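You operate a simulated robot arm through the tools that you are given. There is no shell and no other tool.

Carry out the task below with a simulated robot arm. There is one attempt and no reset: what you move stays moved.

## Task
Wind bobbin 27 full from the purple cone on the bench winder.
Fine: cone on, then hold its thread; when it is full switch off, then put it in the green bobbin tray.

It is judged by the outcome, as a careful person would: the job done as asked, and still so three seconds after it is handed in. It fails if anything else is knocked over, pushed out of place, dropped, spilled or broken.

## Robot
A 7-joint arm with a two-finger parallel gripper, fixed in place. Base frame: the origin is at the foot of the arm, x ahead of it, y to its left, z up; the work surface is at about z = 0.78. Readings come in m, degrees, newtons and seconds.
Its first joint turns from -149.0 to 149.0 degrees. Payload 3.43 kg.
Tool frame: the origin (TCP) lies between the finger pads and is the grasp point; the fingertips stand 0.03 m ahead of it; z points along the fingers, y is the line along which they close. Largest opening 0.094 m; finger width 0.028, thickness 0.01; the body of the gripper, 0.05 by 0.096 m, starts 0.055 m behind the TCP.
Orientation is told as [roll, pitch, yaw] about the base's x, y, z axes, in that order, counted from this pose: with the fingers straight down and closing along the base's y, the tool's x points along the base's -x, its y along +y and its z along -z.

## Interface
- The arm moves only by the tool send_rows. Its argument "moves" is a list of rows, each a list of 7 numbers: the gripper command, from -1 (shut) to 1 (fully open), values between in proportion, then the shift along the tool's x, y, z in units of 400 mm (1.0 is 400 mm), then the turn, a rotation vector about the tool's x, y, z in units of 90 degrees (1.0 is 90 degrees). In form: [[gripper, dx, dy, dz, rx, ry, rz], ...]. A call has 1 to 20 rows; each row is the pose to reach, as a shift and turn from the pose commanded when the call began, along the tool's axes at that moment. A call with a number of a shift or a turn outside -1 to 1 is refused whole. Rows are played at 5 a second. More than 0.05 m and 8.6 degrees between two rows, or a gripper value outside its range, and nothing of the call is played. Where a pose cannot be reached the arm comes as near as it can. A force on the tool above 40 N (or 10 N above the force at the start of the call, whichever is more), or a blocked arm, ends the call early, and 0.2 s more pass. Each finger travels about 0.045 m/s and halts on what it meets, pressing with about 40 N; the grip force reading is that of the motor and also rises with nothing between the fingers. The clock runs only during rows and for 0.2 s after the last one: add rows that repeat a pose to give the fingers time. The reply holds the time, the measured pose of the TCP, the force on the tool along the base axes, the opening and the grip force, in the units named above and with some noise, with the torque about the TCP (base axes, N m) and any sound that the robot's microphone picked up.
- Cameras (640 x 400 px; columns grow to the right, rows downward): "scene" is fixed at [0.399, -0.6491, 1.5461]; the picture's right is [0.56, -0.83, 0.00], its down [-0.72, -0.49, -0.49] and it looks along [0.41, 0.27, -0.87] (base axes); focal length 316 px, centre (320, 200). "wrist" rides on the gripper at [0.076, 0.014, -0.102] in the tool frame; the picture's right is [-0.18, 0.98, 0.00], its down [-0.75, -0.14, -0.64] and it looks along [-0.63, -0.12, 0.77] (tool axes); focal length 243 px, centre (320, 200). There is no depth. A picture from a camera that has moved, and an enlarged one, comes with that camera's place and axes in the base frame and with its lens.
- camera(camera): a new picture of that camera. It takes no simulated time.
- enlarge(camera, box): a new picture of the part [left, top, right, bottom] of that camera's present view, enlarged. It takes no simulated time.
- finish_job(): hands the job in; it is judged then, once.

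Places have to be worked out from the pictures, the camera data and where the tool is seen. Open the gripper and draw the arm clear of the work before you hand the job in, unless the task says otherwise.

The tools are called after "Request:" as name(argument=value, ...) on one line, values as JSON. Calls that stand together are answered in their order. send_rows: Moves the arm, as the interface text tells. Its arguments: {"type":"object","properties":{"moves":{"type":"array","items":{"type":"array","items":{"type":"number"}}}},"required":["moves"]} The other tools are called the same way: camera (camera) takes a picture; enlarge (camera, box) takes an enlarged picture of a part of a camera's view; finish_job () hands the job in.

At the start:

```text
clock: 0.0
eef_pos: [0.7081, -0.3788, 1.1069]
ee_rot: [0.0, 0.1, 0.0]
ft_force: [0.1, 0.3, 0.3]
torque: [0.02, 0.02, -0.02]
opening: 0.0939
finger_force: 0.1
```

scene: 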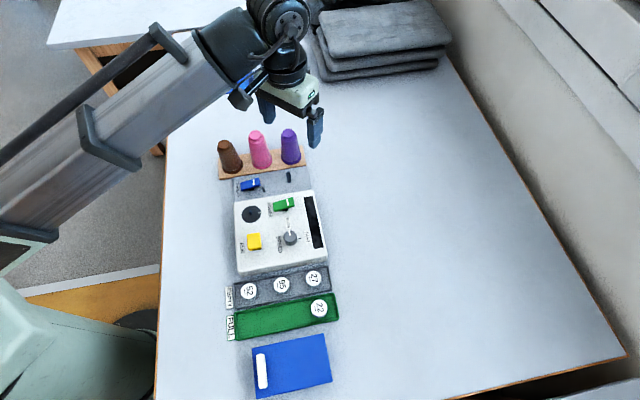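
wrist: 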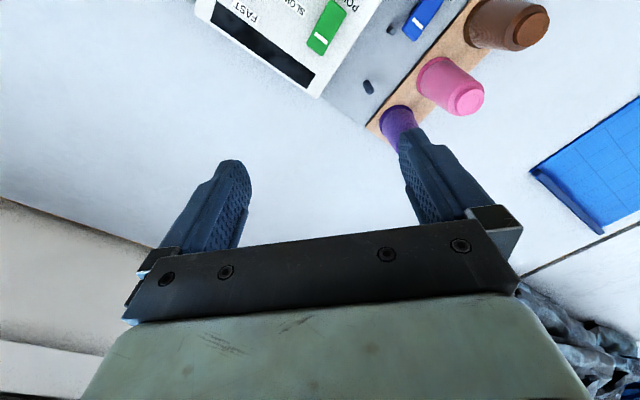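

I'll start by looking closer at the bench winder and its surroundings before moving anything.

Request:
enlarge(camera="scene", box=[200, 110, 360, 210])

Request:
enlarge(camera="scene", box=[210, 180, 350, 280])

Request:
enlarge(camera="scene", box=[210, 250, 370, 400])

Request:
enlarge(camera="wrist", box=[180, 0, 640, 240])

```text
4.00 times, centred on (280, 160) of scene
camera zoom: at [0.399, -0.6491, 1.5461], right [0.56, -0.83, 0.0], down [-0.72, -0.49, -0.49], along [0.41, 0.27, -0.87], focal length 1265 px, centre (480, 360)
```

zoom: 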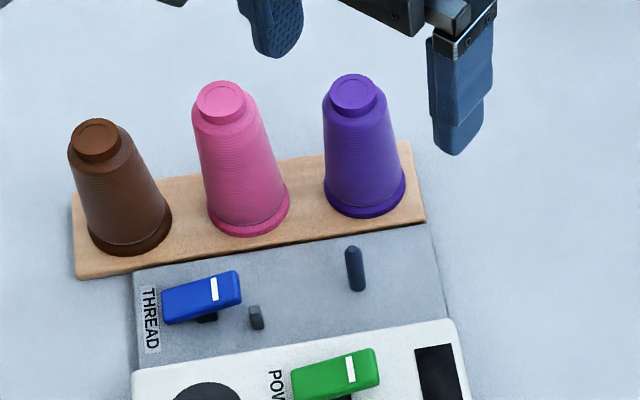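

```text
4.00 times, centred on (280, 230) of scene
camera zoom: at [0.399, -0.6491, 1.5461], right [0.56, -0.83, 0.0], down [-0.72, -0.49, -0.49], along [0.41, 0.27, -0.87], focal length 1265 px, centre (480, 80)
```

zoom: 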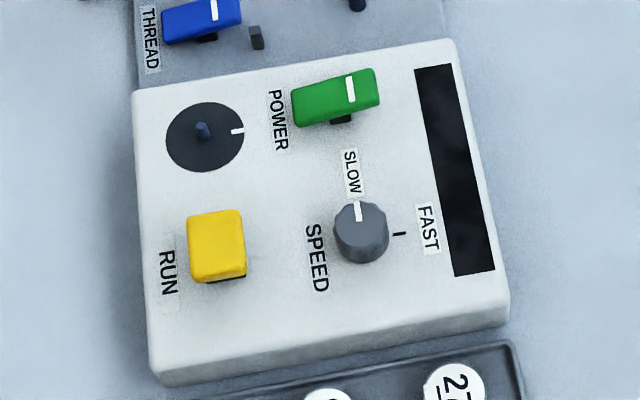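

```text
2.67 times, centred on (290, 325) of scene
camera zoom: at [0.399, -0.6491, 1.5461], right [0.56, -0.83, 0.0], down [-0.72, -0.49, -0.49], along [0.41, 0.27, -0.87], focal length 844 px, centre (400, -133)
```

zoom: 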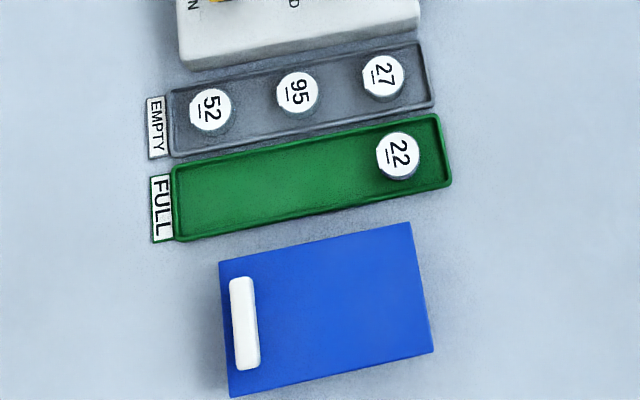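

```text
1.39 times, centred on (410, 120) of wrist
camera zoom: at [0.6323, -0.3646, 1.2075], right [0.18, 0.98, 0.0], down [0.75, -0.14, 0.64], along [0.63, -0.12, -0.77], focal length 338 px, centre (195, 311)
```

zoom: 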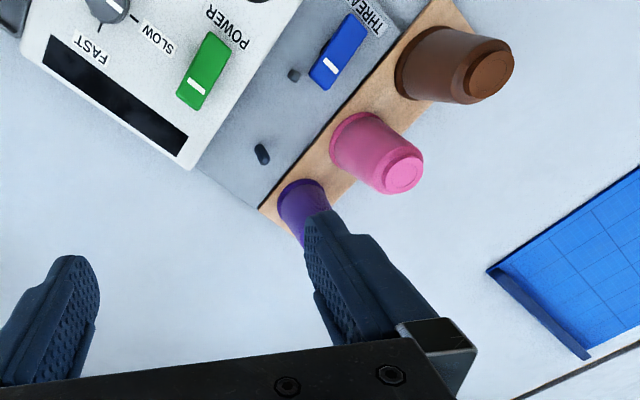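

The layout seen: the cone rack, a grey plate with a cone peg and the THREAD lever, then a white winder with a bobbin spindle, POWER, SPEED and RUN. Beyond it are the EMPTY tray (52, 95, 27) and the FULL green tray. I'll back up and yaw about -36° so the wrist camera can survey it along the machine's axes.

Request:
send_rows(moves=[[1, 0.08, 0.021, -0.013, 0, 0, 0.05], [1, 0.16, 0.043, -0.027, 0, 0, 0.1], [1, 0.24, 0.064, -0.04, 0, 0, 0.15], [1, 0.32, 0.086, -0.054, 0, 0, 0.2], [1, 0.4, 0.107, -0.067, 0, 0, 0.25], [1, 0.48, 0.129, -0.08, 0, 0, 0.3], [1, 0.56, 0.15, -0.094, 0, 0, 0.35], [1, 0.645, 0.172, -0.108, 0, 0, 0.4], [1, 0.645, 0.172, -0.108, 0, 0, 0.4]])

Request:
camera(camera="wrist")

Request:
camera(camera="scene")

```text
clock: 0.6
eef_pos: [0.6467, -0.3627, 1.1163]
ee_rot: [-0.1, -0.6, -8.4]
ft_force: [3.4, 1.4, -4.1]
torque: [-0.25, 0.16, -0.21]
opening: 0.094
finger_force: 0.0
stopped in row 3: the force on the tool passed its limit at 62 N (the readings are from after the stop); the commanded pose is now the measured one
```

```text
taken
camera wrist: at [0.5727, -0.3375, 1.2162], right [0.33, 0.95, 0.0], down [0.72, -0.25, 0.65], along [0.61, -0.21, -0.76], focal length 243 px, centre (320, 200)
```

wrist: 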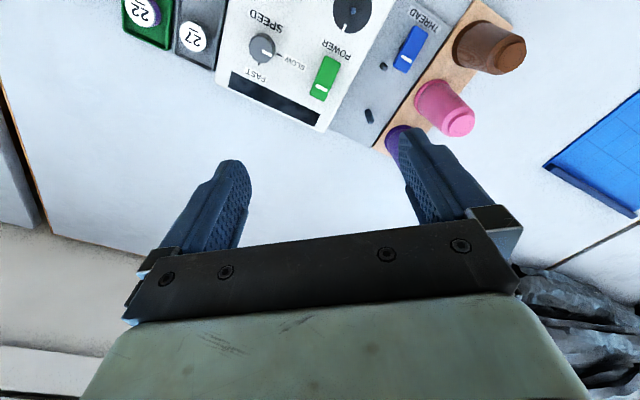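

```text
taken
```

scene: 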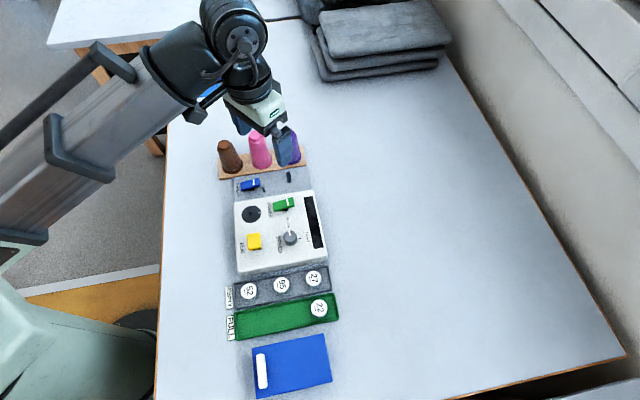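

The stop at 62 N looks inertial, since the fingertips are at z≈1.08, well above the cone tops at about 0.91. I'll continue more slowly.

Request:
send_rows(moves=[[1, 0.02, 0.003, -0.004, 0, 0, 0.013], [1, 0.06, 0.007, -0.01, 0, 0, 0.04], [1, 0.1, 0.012, -0.017, 0, 0, 0.065], [1, 0.14, 0.017, -0.024, 0, 0, 0.09], [1, 0.18, 0.021, -0.03, 0, 0, 0.115], [1, 0.22, 0.026, -0.037, 0, 0, 0.14], [1, 0.26, 0.031, -0.044, 0, 0, 0.165], [1, 0.3, 0.035, -0.05, 0, 0, 0.19], [1, 0.34, 0.04, -0.057, 0, 0, 0.215], [1, 0.38, 0.045, -0.064, 0, 0, 0.24], [1, 0.42, 0.05, -0.07, 0, 0, 0.265], [1, 0.46, 0.054, -0.077, 0, 0, 0.29], [1, 0.49, 0.058, -0.083, 0, 0, 0.302], [1, 0.506, 0.059, -0.085, 0, 0, 0.307], [1, 0.506, 0.059, -0.085, 0, 0, 0.307]])

Request:
camera(camera="wrist")

Request:
camera(camera="scene")

```text
clock: 1.1
eef_pos: [0.6384, -0.3611, 1.1176]
ee_rot: [-0.4, -0.9, -9.4]
ft_force: [6.5, 2.4, -9.5]
torque: [-0.58, 0.17, -0.4]
opening: 0.0938
finger_force: 0.0
stopped in row 2: the force on the tool passed its limit at 49 N (the readings are from after the stop); the commanded pose is now the measured one
```

```text
taken
camera wrist: at [0.5643, -0.3334, 1.2179], right [0.34, 0.94, 0.0], down [0.71, -0.26, 0.66], along [0.61, -0.23, -0.76], focal length 243 px, centre (320, 200)
```

wrist: 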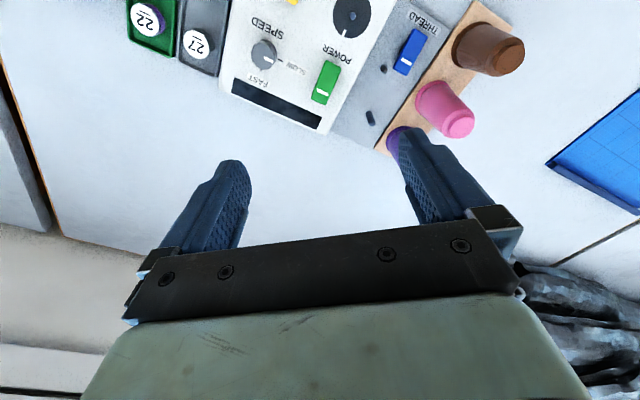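

```text
taken
```

scene: 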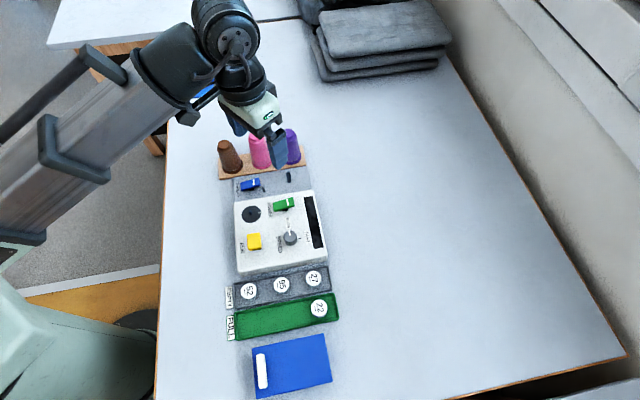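

A residual force of [6.5, 2.4, -9.5] N remains, pushing the tool outward and down, so the tool side may be meeting the arm's own forearm when folded. I'll ease outward and down a little to relieve it and check.

Request:
send_rows(moves=[[1, -0.03, 0, 0.03, 0, 0, 0], [1, -0.06, 0, 0.06, 0, 0, 0], [1, -0.08, 0, 0.08, 0, 0, 0], [1, -0.08, 0, 0.08, 0, 0, 0], [1, -0.08, 0, 0.08, 0, 0, 0]])

Request:
enlarge(camera="scene", box=[140, 0, 340, 180])

```text
clock: 2.3
eef_pos: [0.6711, -0.3667, 1.0854]
ee_rot: [-0.4, -0.8, -9.5]
ft_force: [-0.5, 0.3, 0.2]
torque: [-0.03, -0.02, -0.03]
opening: 0.094
finger_force: 0.1
```

```text
2.22 times, centred on (240, 90) of scene
camera zoom: at [0.399, -0.6491, 1.5461], right [0.56, -0.83, 0.0], down [-0.72, -0.49, -0.49], along [0.41, 0.27, -0.87], focal length 703 px, centre (498, 444)
```

zoom: 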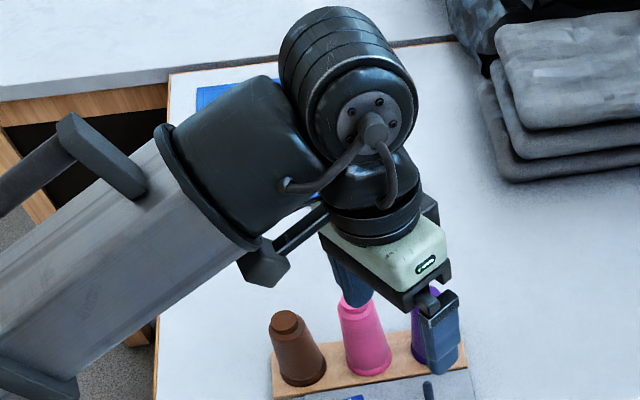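

Force is gone, so it was the wrist camera mount meeting the forearm; turned sideways it should clear. I'll yaw the tool to about +54° (camera toward the trays) and move over the winder to survey it.

Request:
send_rows(moves=[[1, 0, 0, 0, 0, 0, -0.035], [1, 0, 0, 0, 0, 0, -0.1], [1, 0, 0, 0, 0, 0, -0.17], [1, 0, 0, 0, 0, 0, -0.24], [1, 0, 0, 0, 0, 0, -0.31], [1, 0, 0, 0, 0, 0, -0.38], [1, 0, 0, 0, 0, 0, -0.45], [1, 0, 0, 0, 0, 0, -0.52], [1, 0, 0, 0, 0, 0, -0.59], [1, 0, 0, 0, 0, 0, -0.66], [1, 0.02, -0.006, -0.003, 0, 0, -0.7], [1, 0.06, -0.018, -0.009, 0, 0, -0.706], [1, 0.11, -0.032, -0.016, 0, 0, -0.706], [1, 0.16, -0.047, -0.023, 0, 0, -0.706], [1, 0.21, -0.062, -0.03, 0, 0, -0.706], [1, 0.25, -0.073, -0.035, 0, 0, -0.706], [1, 0.268, -0.078, -0.037, 0, 0, -0.706], [1, 0.268, -0.078, -0.037, 0, 0, -0.706]])

Request:
camera(camera="wrist")

Request:
camera(camera="scene")

```text
clock: 6.1
eef_pos: [0.5586, -0.3799, 1.0992]
ee_rot: [-1.0, 0.0, 54.2]
ft_force: [0.1, 0.8, 0.0]
torque: [0.0, -0.02, 0.0]
opening: 0.0942
finger_force: 0.0
```

```text
taken
camera wrist: at [0.5018, -0.4318, 1.2004], right [-0.69, 0.73, -0.02], down [0.55, 0.53, 0.64], along [0.48, 0.43, -0.76], focal length 243 px, centre (320, 200)
```

wrist: 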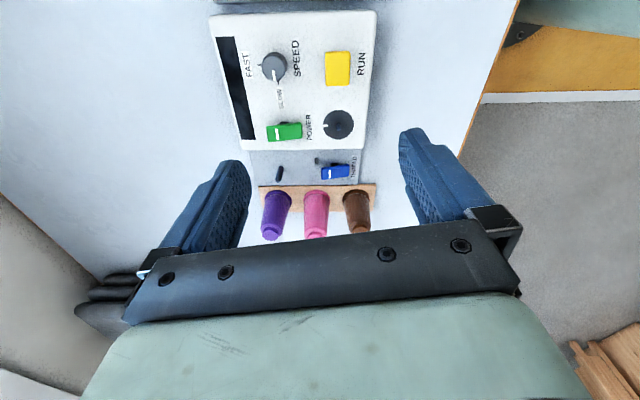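

```text
taken
```

scene: 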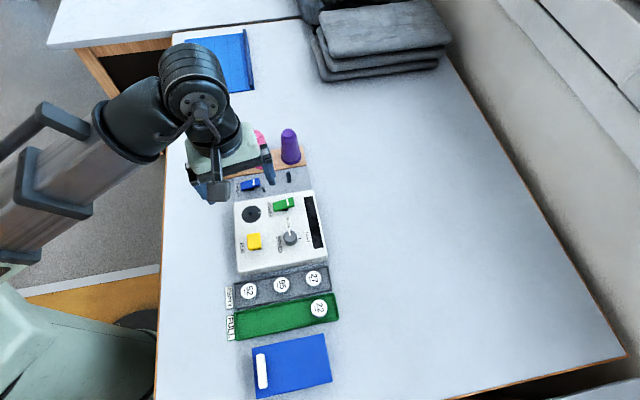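

Good view with no residual force. I'll enlarge it to triangulate against the scene camera.

Request:
enlarge(camera="wrist", box=[200, 130, 400, 255])

Request:
enlarge(camera="wrist", box=[200, 0, 400, 125])

Request:
enlarge(camera="scene", box=[225, 165, 335, 285])

Request:
enlarge(camera="scene", box=[220, 255, 350, 345])

Request:
enlarge(camera="scene", box=[240, 325, 345, 400])

```text
3.20 times, centred on (300, 192) of wrist
camera zoom: at [0.5018, -0.4318, 1.2004], right [-0.69, 0.73, -0.02], down [0.55, 0.53, 0.64], along [0.48, 0.43, -0.76], focal length 776 px, centre (384, 224)
```

zoom: 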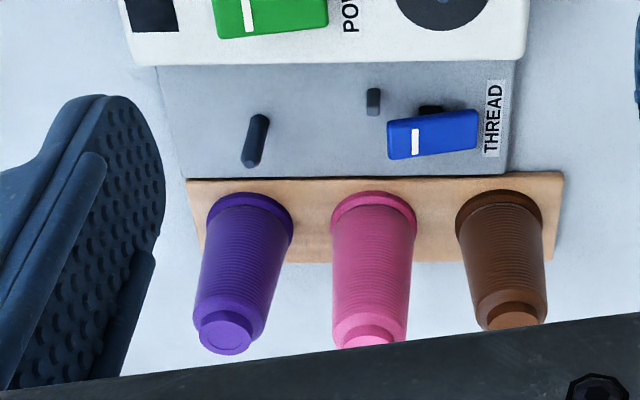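

```text
3.20 times, centred on (300, 62) of wrist
camera zoom: at [0.5018, -0.4318, 1.2004], right [-0.69, 0.73, -0.02], down [0.55, 0.53, 0.64], along [0.48, 0.43, -0.76], focal length 776 px, centre (384, 640)
```

zoom: 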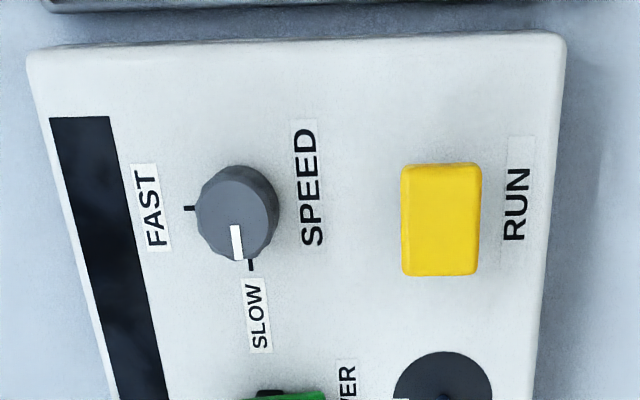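

```text
3.33 times, centred on (280, 225) of scene
camera zoom: at [0.399, -0.6491, 1.5461], right [0.56, -0.83, 0.0], down [-0.72, -0.49, -0.49], along [0.41, 0.27, -0.87], focal length 1054 px, centre (453, 117)
```

zoom: 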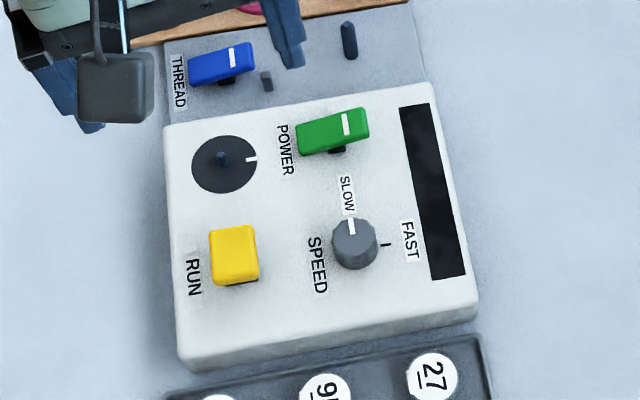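

```text
4.44 times, centred on (285, 300) of scene
camera zoom: at [0.399, -0.6491, 1.5461], right [0.56, -0.83, 0.0], down [-0.72, -0.49, -0.49], along [0.41, 0.27, -0.87], focal length 1406 px, centre (476, -244)
```

zoom: 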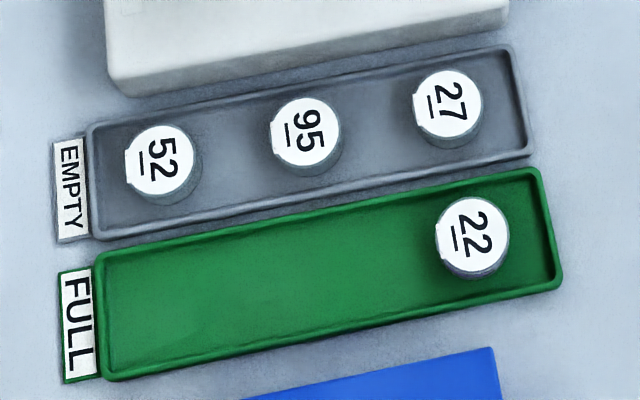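

```text
5.33 times, centred on (292, 362) of scene
camera zoom: at [0.399, -0.6491, 1.5461], right [0.56, -0.83, 0.0], down [-0.72, -0.49, -0.49], along [0.41, 0.27, -0.87], focal length 1687 px, centre (467, -667)
```

zoom: 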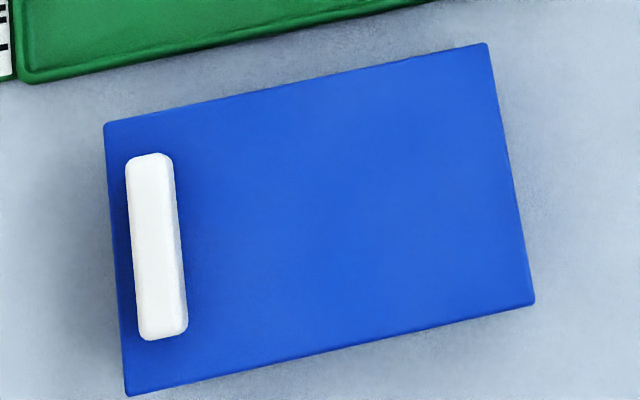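

Triangulating: the purple cone base is near (0.821, -0.266), top z≈0.90, spacing to pink ≈0.085. The cone peg is near (0.753, -0.308), top z≈0.83, and the machine axes sit at ±45°. I'll hover over the purple cone at yaw 46° with the opening narrowed to about 0.075 to stay clear of pink.

Request:
send_rows(moves=[[0.6, -0.02, -0.012, 0, 0, 0, 0.01], [0.6, -0.06, -0.036, 0.01, 0, 0, 0.03], [0.6, -0.11, -0.065, 0.02, -0.001, -0.001, 0.05], [0.6, -0.17, -0.1, 0.04, -0.002, -0.003, 0.07], [0.6, -0.23, -0.136, 0.055, -0.003, -0.004, 0.091], [0.6, -0.29, -0.172, 0.07, -0.004, -0.005, 0.091], [0.6, -0.35, -0.207, 0.085, -0.005, -0.006, 0.091], [0.6, -0.41, -0.243, 0.1, -0.006, -0.007, 0.091], [0.6, -0.47, -0.278, 0.115, -0.0065, -0.009, 0.091], [0.6, -0.53, -0.314, 0.13, -0.0065, -0.009, 0.091], [0.6, -0.58, -0.343, 0.14, -0.0065, -0.009, 0.091], [0.6, -0.605, -0.358, 0.15, -0.0065, -0.009, 0.091], [0.6, -0.613, -0.3625, 0.15, -0.0065, -0.009, 0.091], [0.6, -0.613, -0.3625, 0.15, -0.0065, -0.009, 0.091]])

Request:
camera(camera="wrist")

Request:
camera(camera="scene")

```text
clock: 9.1
eef_pos: [0.8209, -0.2658, 1.042]
ee_rot: [-0.3, -0.8, 45.9]
ft_force: [0.5, -0.4, -0.7]
torque: [0.01, -0.03, 0.01]
opening: 0.0754
finger_force: 0.2
```

```text
taken
camera wrist: at [0.7555, -0.312, 1.1431], right [-0.58, 0.82, 0.0], down [0.62, 0.44, 0.65], along [0.54, 0.38, -0.76], focal length 243 px, centre (320, 200)
```

wrist: 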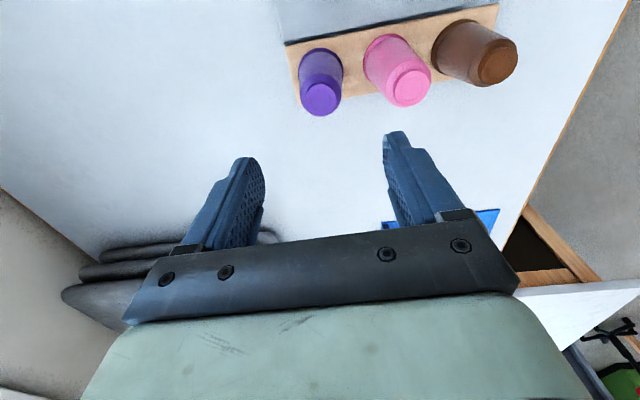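

```text
taken
```

scene: 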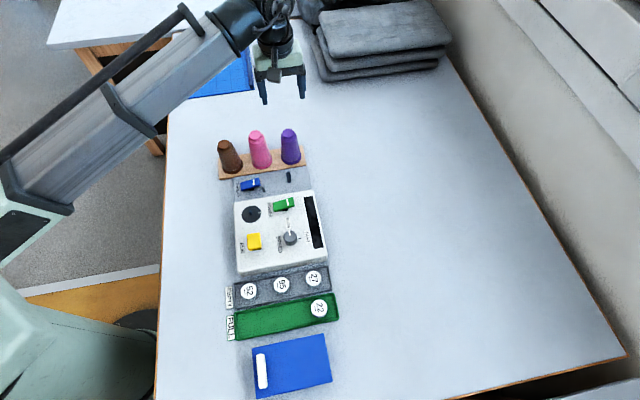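

The cone's top sits at pixel (321, 99), which is where the tool axis should pass at that depth, and the tool's closing line is parallel to the rack. I'll straighten the tilt and descend to grasp height without closing yet.

Request:
send_rows(moves=[[0.6, 0, 0, 0.02, -0.0015, 0.004, 0], [0.6, 0, 0, 0.06, -0.0033, 0.0089, 0], [0.6, 0, 0, 0.11, -0.0033, 0.0089, 0], [0.6, 0, 0, 0.16, -0.0033, 0.0089, 0], [0.6, 0, 0, 0.21, -0.0033, 0.0089, 0], [0.6, 0, 0, 0.26, -0.0033, 0.0089, 0], [0.6, 0, 0, 0.31, -0.0033, 0.0089, 0], [0.6, 0, 0, 0.36, -0.0033, 0.0089, 0], [0.6, 0, 0, 0.4, -0.0033, 0.0089, 0], [0.6, 0, 0, 0.425, -0.0033, 0.0089, 0], [0.6, 0, 0, 0.43, -0.0033, 0.0089, 0], [0.6, 0, 0, 0.43, -0.0033, 0.0089, 0]])

Request:
camera(camera="wrist")

Request:
enlarge(camera="scene", box=[200, 90, 360, 210])

```text
clock: 11.7
eef_pos: [0.8247, -0.2644, 0.8693]
ee_rot: [0.0, -0.1, 45.9]
ft_force: [0.2, 0.3, 0.6]
torque: [0.03, 0.0, -0.03]
opening: 0.0752
finger_force: 0.1
```

```text
taken
camera wrist: at [0.7605, -0.31, 0.9712], right [-0.58, 0.82, 0.0], down [0.62, 0.44, 0.64], along [0.53, 0.37, -0.77], focal length 243 px, centre (320, 200)
```

wrist: 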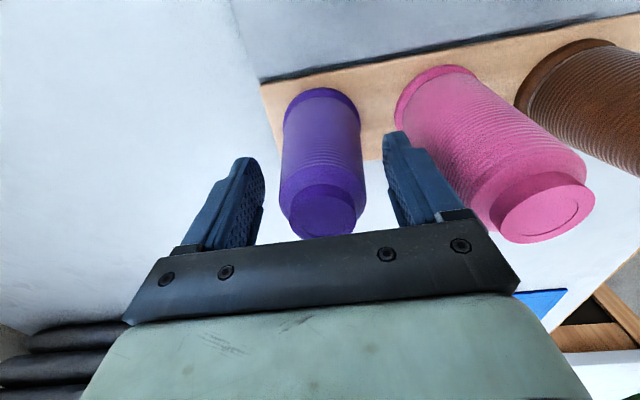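

```text
3.33 times, centred on (280, 150) of scene
camera zoom: at [0.399, -0.6491, 1.5461], right [0.56, -0.83, 0.0], down [-0.72, -0.49, -0.49], along [0.41, 0.27, -0.87], focal length 1054 px, centre (453, 367)
```

zoom: 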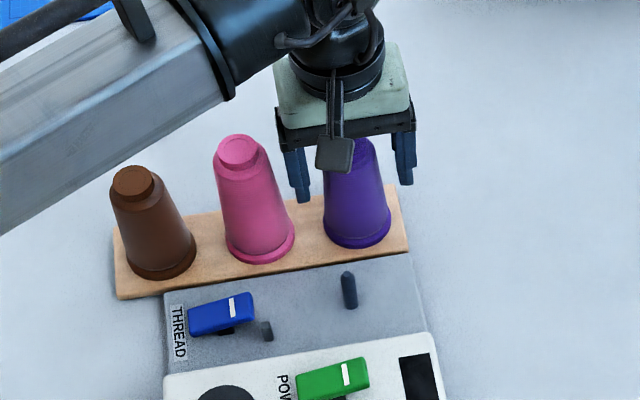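

Cone is centred between the fingers, its top about 17 mm above the TCP. I'll go 18 mm lower to grip the body well below the collar, then close.

Request:
send_rows(moves=[[0.6, 0, 0, 0.02, 0, 0, 0], [0.6, 0, 0, 0.04, 0, 0, 0], [0.6, 0, 0, 0.045, 0, 0, 0], [0.6, 0, 0, 0.045, 0, 0, 0], [0.1, 0, 0, 0.045, 0, 0, 0], [-0.2, 0, 0, 0.045, 0, 0, 0], [-0.5, 0, 0, 0.045, 0, 0, 0], [-1, 0, 0, 0.045, 0, 0, 0], [-1, 0, 0, 0.045, 0, 0, 0], [-1, 0, 0, 0.045, 0, 0, 0]])

Request:
camera(camera="wrist")

```text
clock: 13.9
eef_pos: [0.8235, -0.2652, 0.8507]
ee_rot: [0.0, -0.1, 45.9]
ft_force: [-0.4, 0.0, 0.7]
torque: [0.05, 0.04, -0.02]
opening: 0.0532
finger_force: 39.8
```

```text
taken
camera wrist: at [0.7603, -0.3093, 0.953], right [-0.58, 0.82, 0.0], down [0.62, 0.44, 0.64], along [0.53, 0.37, -0.77], focal length 243 px, centre (320, 200)
```

wrist: 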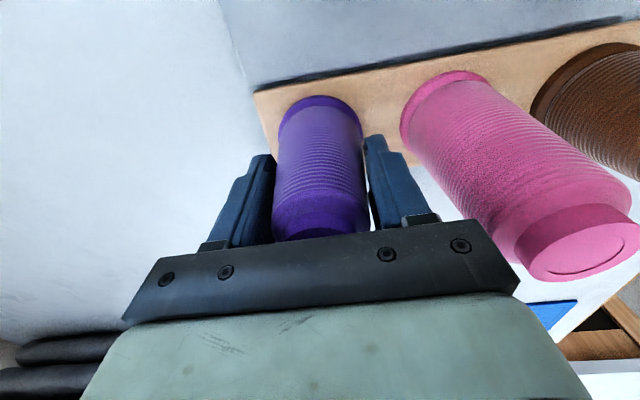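

The cone is gripped (0.053 m wide, 40 N). I'll lift it straight up 0.12 m, in case the rack has pegs under it.

Request:
send_rows(moves=[[-1, 0, 0, -0.01, 0, 0, 0], [-1, 0, 0, -0.03, 0, 0, 0], [-1, 0, 0, -0.06, 0, 0, 0], [-1, 0, 0, -0.1, 0, 0, 0], [-1, 0, 0, -0.14, 0, 0, 0], [-1, 0, 0, -0.18, 0, 0, 0], [-1, 0, 0, -0.22, 0, 0, 0], [-1, 0, 0, -0.26, 0, 0, 0], [-1, 0, 0, -0.29, 0, 0, 0], [-1, 0, 0, -0.3, 0, 0, 0], [-1, 0, 0, -0.3, 0, 0, 0]])

Request:
camera(camera="wrist")

Request:
enlarge(camera="scene", box=[200, 60, 360, 210])

```text
clock: 16.3
eef_pos: [0.8219, -0.2646, 0.9721]
ee_rot: [0.0, -0.1, 45.9]
ft_force: [0.8, -1.1, -1.6]
torque: [-0.03, 0.01, 0.04]
opening: 0.0536
finger_force: 40.3
```

```text
taken
camera wrist: at [0.76, -0.3093, 1.0732], right [-0.58, 0.82, 0.0], down [0.62, 0.44, 0.64], along [0.52, 0.37, -0.77], focal length 243 px, centre (320, 200)
```

wrist: 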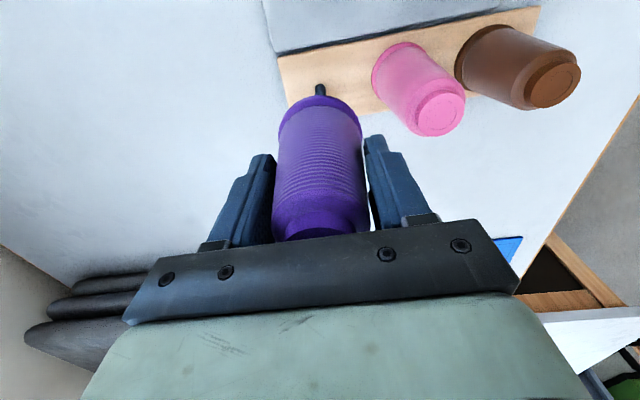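

```text
2.67 times, centred on (280, 135) of scene
camera zoom: at [0.399, -0.6491, 1.5461], right [0.56, -0.83, 0.0], down [-0.72, -0.49, -0.49], along [0.41, 0.27, -0.87], focal length 844 px, centre (427, 373)
```

zoom: 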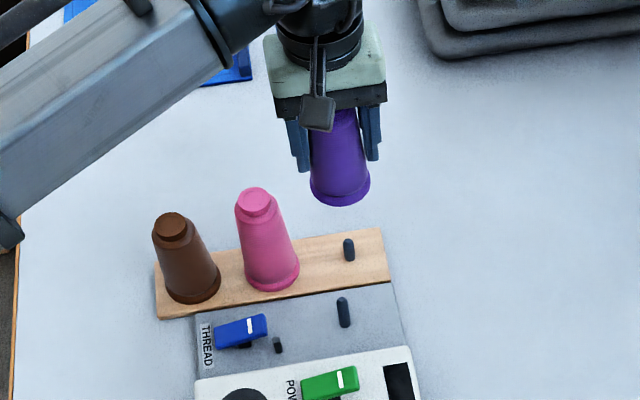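

The rack has a peg like the machine's, so the picture of the rack peg under the cone is my alignment reference. The offset from rack peg to machine peg comes to about (-0.069, -0.043); I'll move there at this height and compare.

Request:
send_rows(moves=[[-1, 0.01, 0.002, 0, 0, 0, 0], [-1, 0.04, 0.01, 0, 0, 0, 0], [-1, 0.08, 0.02, 0, 0, 0, 0], [-1, 0.12, 0.03, 0, 0, 0, 0], [-1, 0.16, 0.039, 0, 0, 0, 0], [-1, 0.188, 0.046, 0, 0, 0, 0], [-1, 0.198, 0.048, 0, 0, 0, 0], [-1, 0.198, 0.048, 0, 0, 0, 0], [-1, 0.198, 0.048, 0, 0, 0, 0]])

Request:
enlarge(camera="wrist", box=[240, 0, 440, 250])

Request:
enlarge(camera="scene", box=[200, 90, 360, 210])

```text
clock: 18.3
eef_pos: [0.7547, -0.3084, 0.973]
ee_rot: [0.0, -0.2, 45.9]
ft_force: [-0.2, 0.5, -1.1]
torque: [0.01, 0.01, -0.01]
opening: 0.0536
finger_force: 40.1
```

```text
1.60 times, centred on (340, 125) of wrist
camera zoom: at [0.6915, -0.3535, 1.0735], right [-0.58, 0.82, 0.0], down [0.62, 0.44, 0.64], along [0.52, 0.37, -0.77], focal length 388 px, centre (288, 320)
```

zoom: 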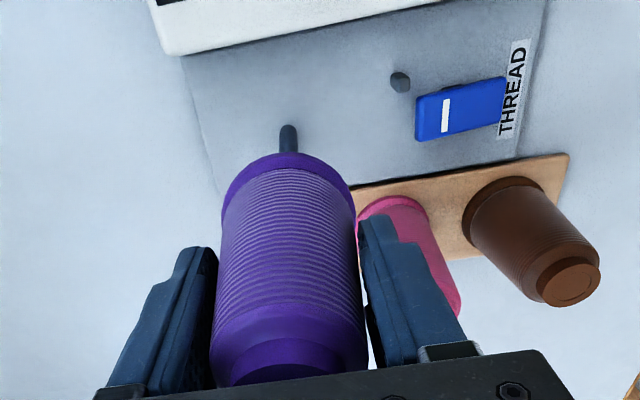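

```text
3.33 times, centred on (280, 150) of scene
camera zoom: at [0.399, -0.6491, 1.5461], right [0.56, -0.83, 0.0], down [-0.72, -0.49, -0.49], along [0.41, 0.27, -0.87], focal length 1054 px, centre (453, 367)
```

zoom: 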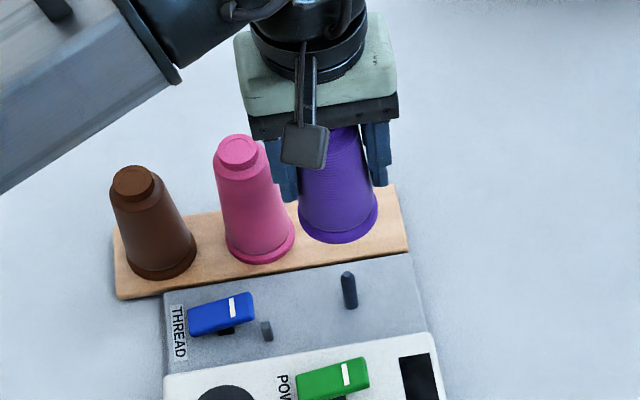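

Laterally the peg is on the tool axis (column 320), but its fore-aft offset is uncertain by a few mm. I'll raise 60 mm so the peg tip shows past the cone rim and measure it zoomed.

Request:
send_rows(moves=[[-1, 0, 0, -0.02, 0, 0, 0], [-1, 0, 0, -0.06, 0, 0, 0], [-1, 0, 0, -0.1, 0, 0, 0], [-1, 0, 0, -0.14, 0, 0, 0], [-1, 0, 0, -0.15, 0, 0, 0], [-1, 0, 0, -0.15, 0, 0, 0]])

Request:
enlarge(camera="wrist", box=[270, 40, 370, 140])

Request:
enlarge(camera="wrist", box=[240, 60, 500, 220])

```text
clock: 19.7
eef_pos: [0.755, -0.3094, 1.0315]
ee_rot: [0.0, 0.0, 45.9]
ft_force: [-0.3, -0.5, -1.4]
torque: [0.02, -0.02, 0.0]
opening: 0.0536
finger_force: 40.0
```

```text
4.00 times, centred on (320, 90) of wrist
camera zoom: at [0.6917, -0.3537, 1.1328], right [-0.58, 0.82, 0.0], down [0.62, 0.44, 0.64], along [0.52, 0.37, -0.77], focal length 970 px, centre (320, 640)
```

zoom: 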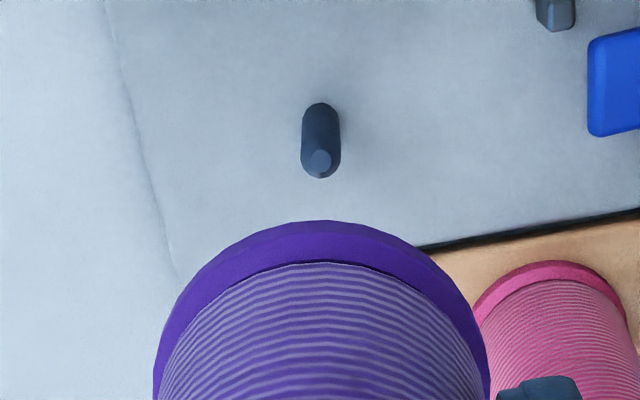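

```text
2.46 times, centred on (370, 140) of wrist
camera zoom: at [0.6917, -0.3537, 1.1328], right [-0.58, 0.82, 0.0], down [0.62, 0.44, 0.64], along [0.52, 0.37, -0.77], focal length 597 px, centre (197, 348)
```

zoom: 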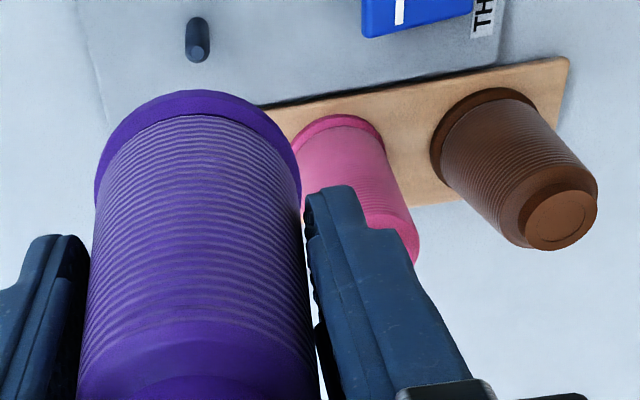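

The peg tip is at pixel column 320, about 5 mm toward the camera from the tool axis, while the rack peg reference sat about 3 mm. I'll shift 2.5 mm that way and lower the cone to just above the peg tip.

Request:
send_rows(moves=[[-1, 0.006, 0, 0.02, 0, 0, 0], [-1, 0.006, 0, 0.06, 0, 0, 0], [-1, 0.006, 0, 0.1, 0, 0, 0], [-1, 0.006, 0, 0.14, 0, 0, 0], [-1, 0.006, 0, 0.18, 0, 0, 0], [-1, 0.006, 0, 0.22, 0, 0, 0], [-1, 0.006, 0, 0.26, 0, 0, 0], [-1, 0.006, 0, 0.29, 0, 0, 0], [-1, 0.006, 0, 0.31, 0, 0, 0], [-1, 0.006, 0, 0.315, 0, 0, 0], [-1, 0.006, 0, 0.315, 0, 0, 0]])

Request:
enlarge(camera="scene", box=[230, 110, 340, 210])

Request:
camera(camera="wrist")

```text
clock: 22.1
eef_pos: [0.7532, -0.3105, 0.9065]
ee_rot: [0.0, -0.2, 45.9]
ft_force: [0.7, 0.0, -2.2]
torque: [0.05, -0.01, -0.03]
opening: 0.0534
finger_force: 39.9
```

```text
4.00 times, centred on (285, 160) of scene
camera zoom: at [0.399, -0.6491, 1.5461], right [0.56, -0.83, 0.0], down [-0.72, -0.49, -0.49], along [0.41, 0.27, -0.87], focal length 1265 px, centre (460, 360)
```

zoom: 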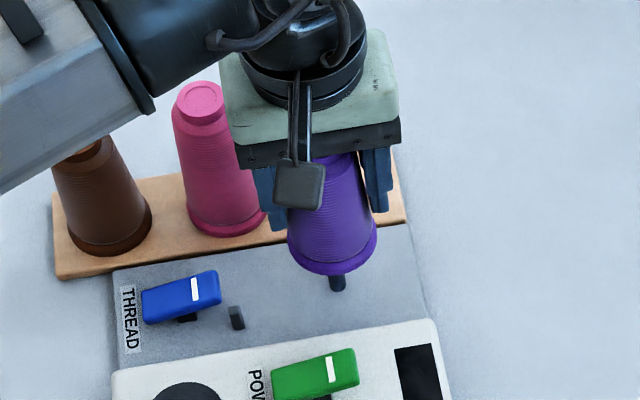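

```text
taken
camera wrist: at [0.6902, -0.3555, 1.0072], right [-0.58, 0.82, 0.0], down [0.62, 0.44, 0.64], along [0.52, 0.37, -0.77], focal length 243 px, centre (320, 200)
```

wrist: 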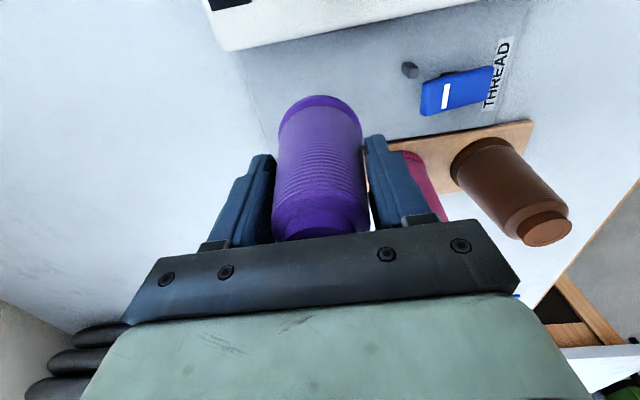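

The cone bottom is centred over the peg in the scene view. I'll lower it slowly, watching the force.

Request:
send_rows(moves=[[-1, 0, 0, 0.02, 0, 0, 0], [-1, 0, 0, 0.045, 0, 0, 0], [-1, 0, 0, 0.07, 0, 0, 0], [-1, 0, 0, 0.09, 0, 0, 0], [-1, 0, 0, 0.11, 0, 0, 0], [-1, 0, 0, 0.125, 0, 0, 0], [-1, 0, 0, 0.13, 0, 0, 0], [-1, 0, 0, 0.13, 0, 0, 0]])

Request:
enlarge(camera="scene", box=[230, 110, 340, 210])

```text
clock: 23.9
eef_pos: [0.7523, -0.3107, 0.8551]
ee_rot: [0.0, -0.1, 45.9]
ft_force: [0.2, -0.1, 7.3]
torque: [0.05, 0.1, 0.04]
opening: 0.0535
finger_force: 39.8
```

```text
4.00 times, centred on (285, 160) of scene
camera zoom: at [0.399, -0.6491, 1.5461], right [0.56, -0.83, 0.0], down [-0.72, -0.49, -0.49], along [0.41, 0.27, -0.87], focal length 1265 px, centre (460, 360)
```

zoom: 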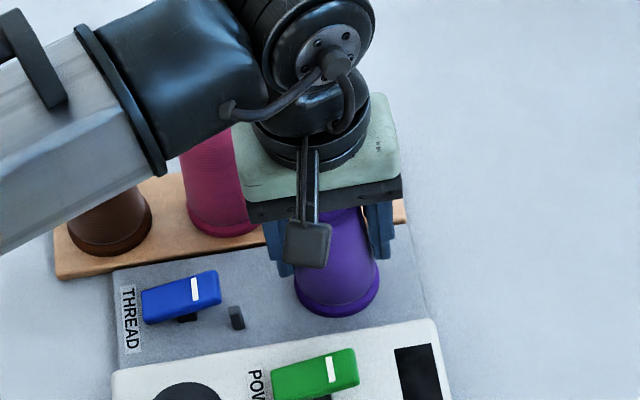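

The cone has seated: 7 N reaction well below the peg-tip height. I'll open gently and rise straight up.

Request:
send_rows(moves=[[0.3, 0, 0, 0, 0, 0, 0], [0.6, 0, 0, 0, 0, 0, 0], [0.6, 0, 0, 0, 0, 0, 0], [0.6, 0, 0, -0.02, 0, 0, 0], [0.6, 0, 0, -0.06, 0, 0, 0], [0.6, 0, 0, -0.11, 0, 0, 0], [0.6, 0, 0, -0.16, 0, 0, 0], [0.6, 0, 0, -0.21, 0, 0, 0], [0.6, 0, 0, -0.26, 0, 0, 0], [0.6, 0, 0, -0.31, 0, 0, 0], [0.6, 0, 0, -0.34, 0, 0, 0], [0.6, 0, 0, -0.35, 0, 0, 0], [0.6, 0, 0, -0.35, 0, 0, 0]])

Request:
camera(camera="wrist")

Request:
enlarge(camera="scene", box=[210, 100, 350, 210])

```text
clock: 26.7
eef_pos: [0.7528, -0.3104, 0.9949]
ee_rot: [0.0, -0.1, 45.9]
ft_force: [0.4, 0.0, -0.1]
torque: [-0.01, 0.0, 0.02]
opening: 0.075
finger_force: 0.0
```

```text
taken
camera wrist: at [0.6894, -0.3552, 1.0954], right [-0.58, 0.82, 0.0], down [0.62, 0.44, 0.64], along [0.52, 0.37, -0.77], focal length 243 px, centre (320, 200)
```

wrist: 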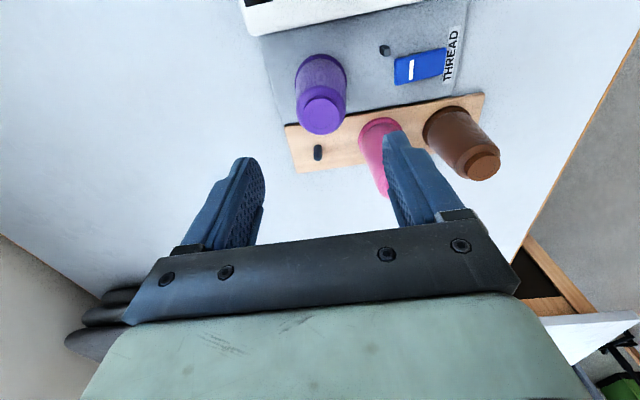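

```text
3.64 times, centred on (280, 155) of scene
camera zoom: at [0.399, -0.6491, 1.5461], right [0.56, -0.83, 0.0], down [-0.72, -0.49, -0.49], along [0.41, 0.27, -0.87], focal length 1150 px, centre (466, 364)
```

zoom: 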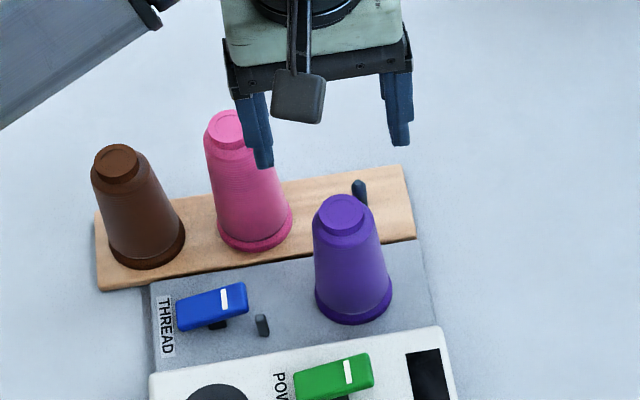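

The purple cone stands on the machine peg. Now I'll study the THREAD lever closely before touching it.

Request:
enlarge(camera="wrist", box=[365, 20, 475, 90])

Request:
enlarge(camera="scene", box=[232, 170, 282, 200])

Request:
enlarge(camera="scene", box=[265, 190, 310, 218])

```text
5.71 times, centred on (420, 55) of wrist
camera zoom: at [0.6894, -0.3552, 1.0954], right [-0.58, 0.82, 0.0], down [0.62, 0.44, 0.64], along [0.52, 0.37, -0.77], focal length 1386 px, centre (-251, 1029)
```

zoom: 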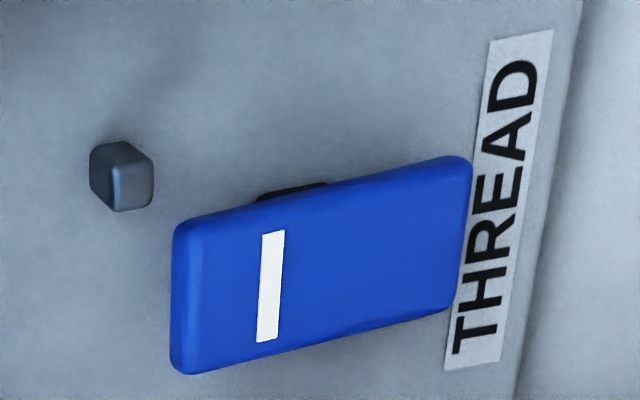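

```text
12.80 times, centred on (257, 185) of scene
camera zoom: at [0.399, -0.6491, 1.5461], right [0.56, -0.83, 0.0], down [-0.72, -0.49, -0.49], along [0.41, 0.27, -0.87], focal length 4049 px, centre (1126, 392)
```

zoom: 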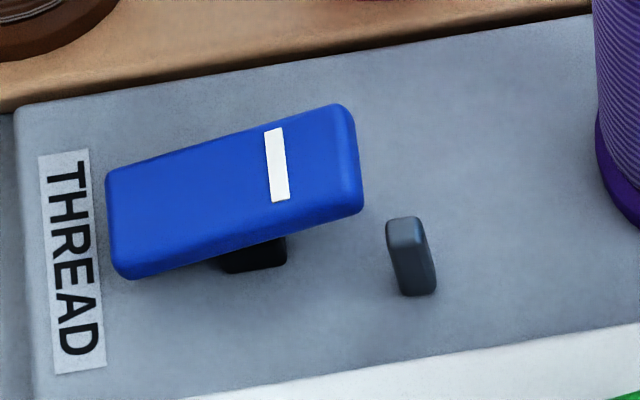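

```text
14.22 times, centred on (288, 204) of scene
camera zoom: at [0.399, -0.6491, 1.5461], right [0.56, -0.83, 0.0], down [-0.72, -0.49, -0.49], along [0.41, 0.27, -0.87], focal length 4499 px, centre (782, 143)
```

zoom: 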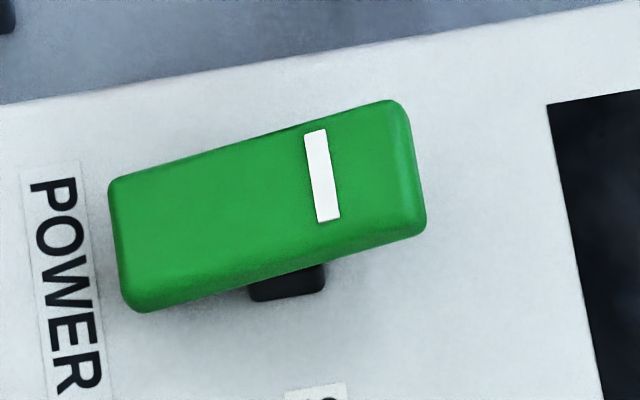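

Both paddles look like rockers: the end with the white mark is raised, so both are off. The THREAD mark is near (0.681, -0.248, 0.825), with a small post just off its outer corner. I'll close the fingers and hover over the marked end, biased away from the post.

Request:
send_rows(moves=[[0, 0, 0.01, 0, 0, 0, 0], [-0.5, 0, 0.04, 0, 0, 0, 0], [-1, 0, 0.08, 0, 0, 0, 0], [-1, -0.001, 0.12, 0.02, 0, 0, 0], [-1, -0.001, 0.16, 0.05, 0, 0, 0], [-1, -0.002, 0.195, 0.09, 0, 0, 0], [-1, -0.002, 0.215, 0.13, 0, 0, 0], [-1, -0.002, 0.222, 0.17, 0, 0, 0], [-1, -0.002, 0.222, 0.2, 0, 0, 0], [-1, -0.002, 0.222, 0.2125, 0, 0, 0], [-1, -0.002, 0.222, 0.2125, 0, 0, 0]])

Request:
camera(camera="wrist")

Request:
enlarge(camera="scene", box=[210, 100, 350, 210])

```text
clock: 29.1
eef_pos: [0.6896, -0.2473, 0.9098]
ee_rot: [0.0, -0.1, 46.0]
ft_force: [-0.2, 0.0, 0.1]
torque: [0.01, 0.0, 0.0]
opening: 0.0
finger_force: 33.7
```

```text
taken
camera wrist: at [0.6262, -0.2926, 1.0102], right [-0.58, 0.82, 0.0], down [0.62, 0.44, 0.64], along [0.53, 0.37, -0.77], focal length 243 px, centre (320, 200)
```

wrist: 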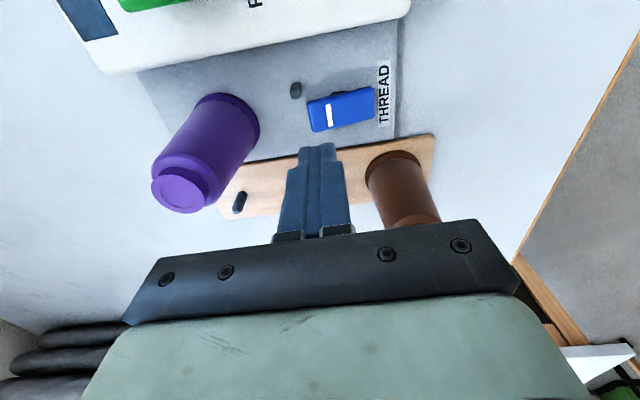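

```text
3.64 times, centred on (280, 155) of scene
camera zoom: at [0.399, -0.6491, 1.5461], right [0.56, -0.83, 0.0], down [-0.72, -0.49, -0.49], along [0.41, 0.27, -0.87], focal length 1150 px, centre (466, 364)
```

zoom: 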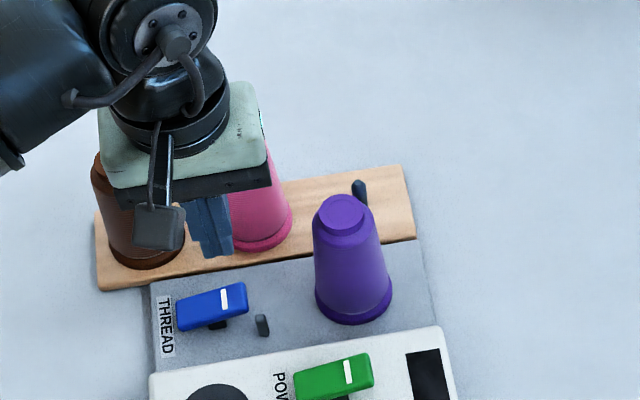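

I'll zoom the wrist view to measure the mark and post relative to the tool axis.

Request:
enlarge(camera="wrist", box=[270, 60, 400, 160])

```text
4.00 times, centred on (335, 110) of wrist
camera zoom: at [0.6262, -0.2926, 1.0102], right [-0.58, 0.82, 0.0], down [0.62, 0.44, 0.64], along [0.53, 0.37, -0.77], focal length 970 px, centre (260, 560)
```

zoom: 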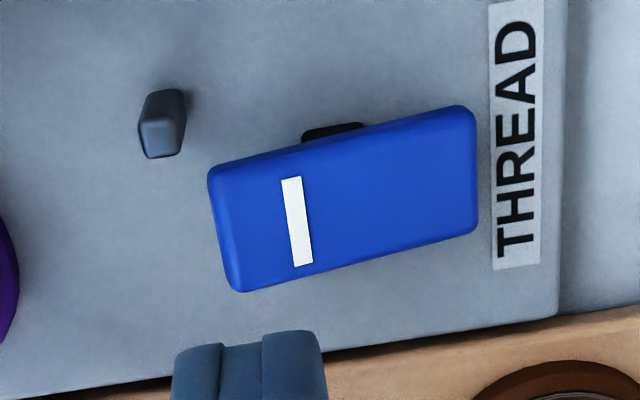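

The mark is 6 mm toward the camera and 8 mm to the inner side of the tool axis, and the post clears by about 3 mm. I'll shift 4 mm inward and descend in small steps until the paddle moves.

Request:
send_rows(moves=[[-1, 0, 0.01, 0.02, 0, 0, 0], [-1, 0, 0.01, 0.06, 0, 0, 0], [-1, 0, 0.01, 0.09, 0, 0, 0], [-1, 0, 0.01, 0.11, 0, 0, 0], [-1, 0, 0.01, 0.125, 0, 0, 0], [-1, 0, 0.01, 0.135, 0, 0, 0], [-1, 0, 0.01, 0.14, 0, 0, 0]])

Request:
enlarge(camera="wrist", box=[260, 80, 410, 180])

Request:
enlarge(camera="scene", box=[225, 150, 305, 210])

```text
clock: 30.7
eef_pos: [0.6873, -0.2438, 0.8535]
ee_rot: [0.0, -0.1, 45.9]
ft_force: [0.2, -0.6, -0.4]
torque: [-0.01, 0.0, 0.05]
opening: 0.0
finger_force: 33.2
```

```text
4.00 times, centred on (335, 130) of wrist
camera zoom: at [0.6233, -0.2897, 0.9543], right [-0.58, 0.82, 0.0], down [0.62, 0.44, 0.64], along [0.52, 0.37, -0.77], focal length 970 px, centre (260, 480)
```

zoom: 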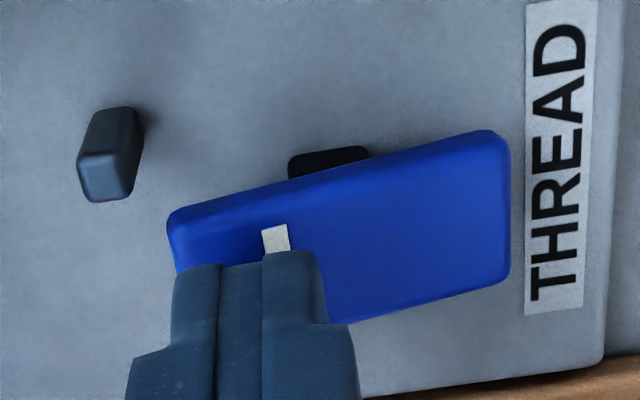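

```text
6.67 times, centred on (265, 180) of scene
camera zoom: at [0.399, -0.6491, 1.5461], right [0.56, -0.83, 0.0], down [-0.72, -0.49, -0.49], along [0.41, 0.27, -0.87], focal length 2109 px, centre (687, 333)
```

zoom: 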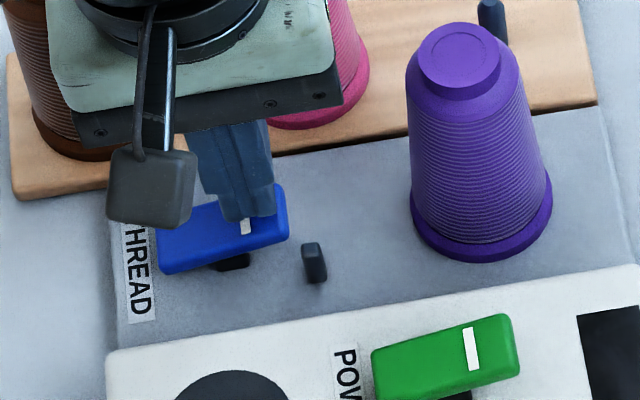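

No contact yet; the fingertips are just above the marked half. I'll shift 3 mm to centre over the paddle and press on in small steps.

Request:
send_rows(moves=[[-1, 0.0075, 0, 0, 0, 0, 0], [-1, 0.0075, 0, 0.006, 0, 0, 0], [-1, 0.0075, 0, 0.012, 0, 0, 0], [-1, 0.0075, 0, 0.018, 0, 0, 0], [-1, 0.0075, 0, 0.022, 0, 0, 0]])

Request:
enlarge(camera="wrist", box=[260, 80, 410, 180])

```text
clock: 31.9
eef_pos: [0.6864, -0.2467, 0.8442]
ee_rot: [0.0, -0.1, 45.9]
ft_force: [0.6, -0.6, 0.5]
torque: [0.0, 0.01, 0.02]
opening: 0.0
finger_force: 33.2
```

```text
4.00 times, centred on (335, 130) of wrist
camera zoom: at [0.6222, -0.2921, 0.9451], right [-0.58, 0.82, 0.0], down [0.62, 0.44, 0.64], along [0.53, 0.37, -0.77], focal length 970 px, centre (260, 480)
```

zoom: 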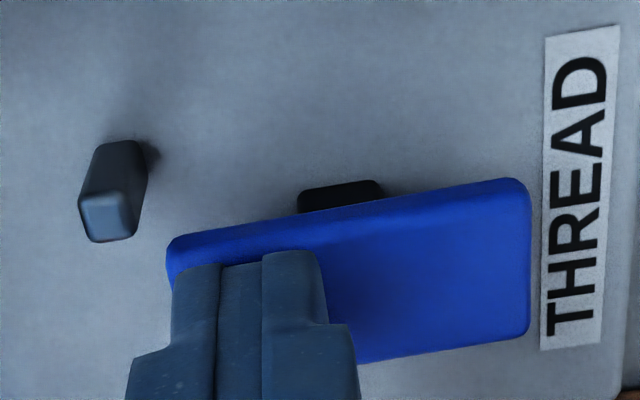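

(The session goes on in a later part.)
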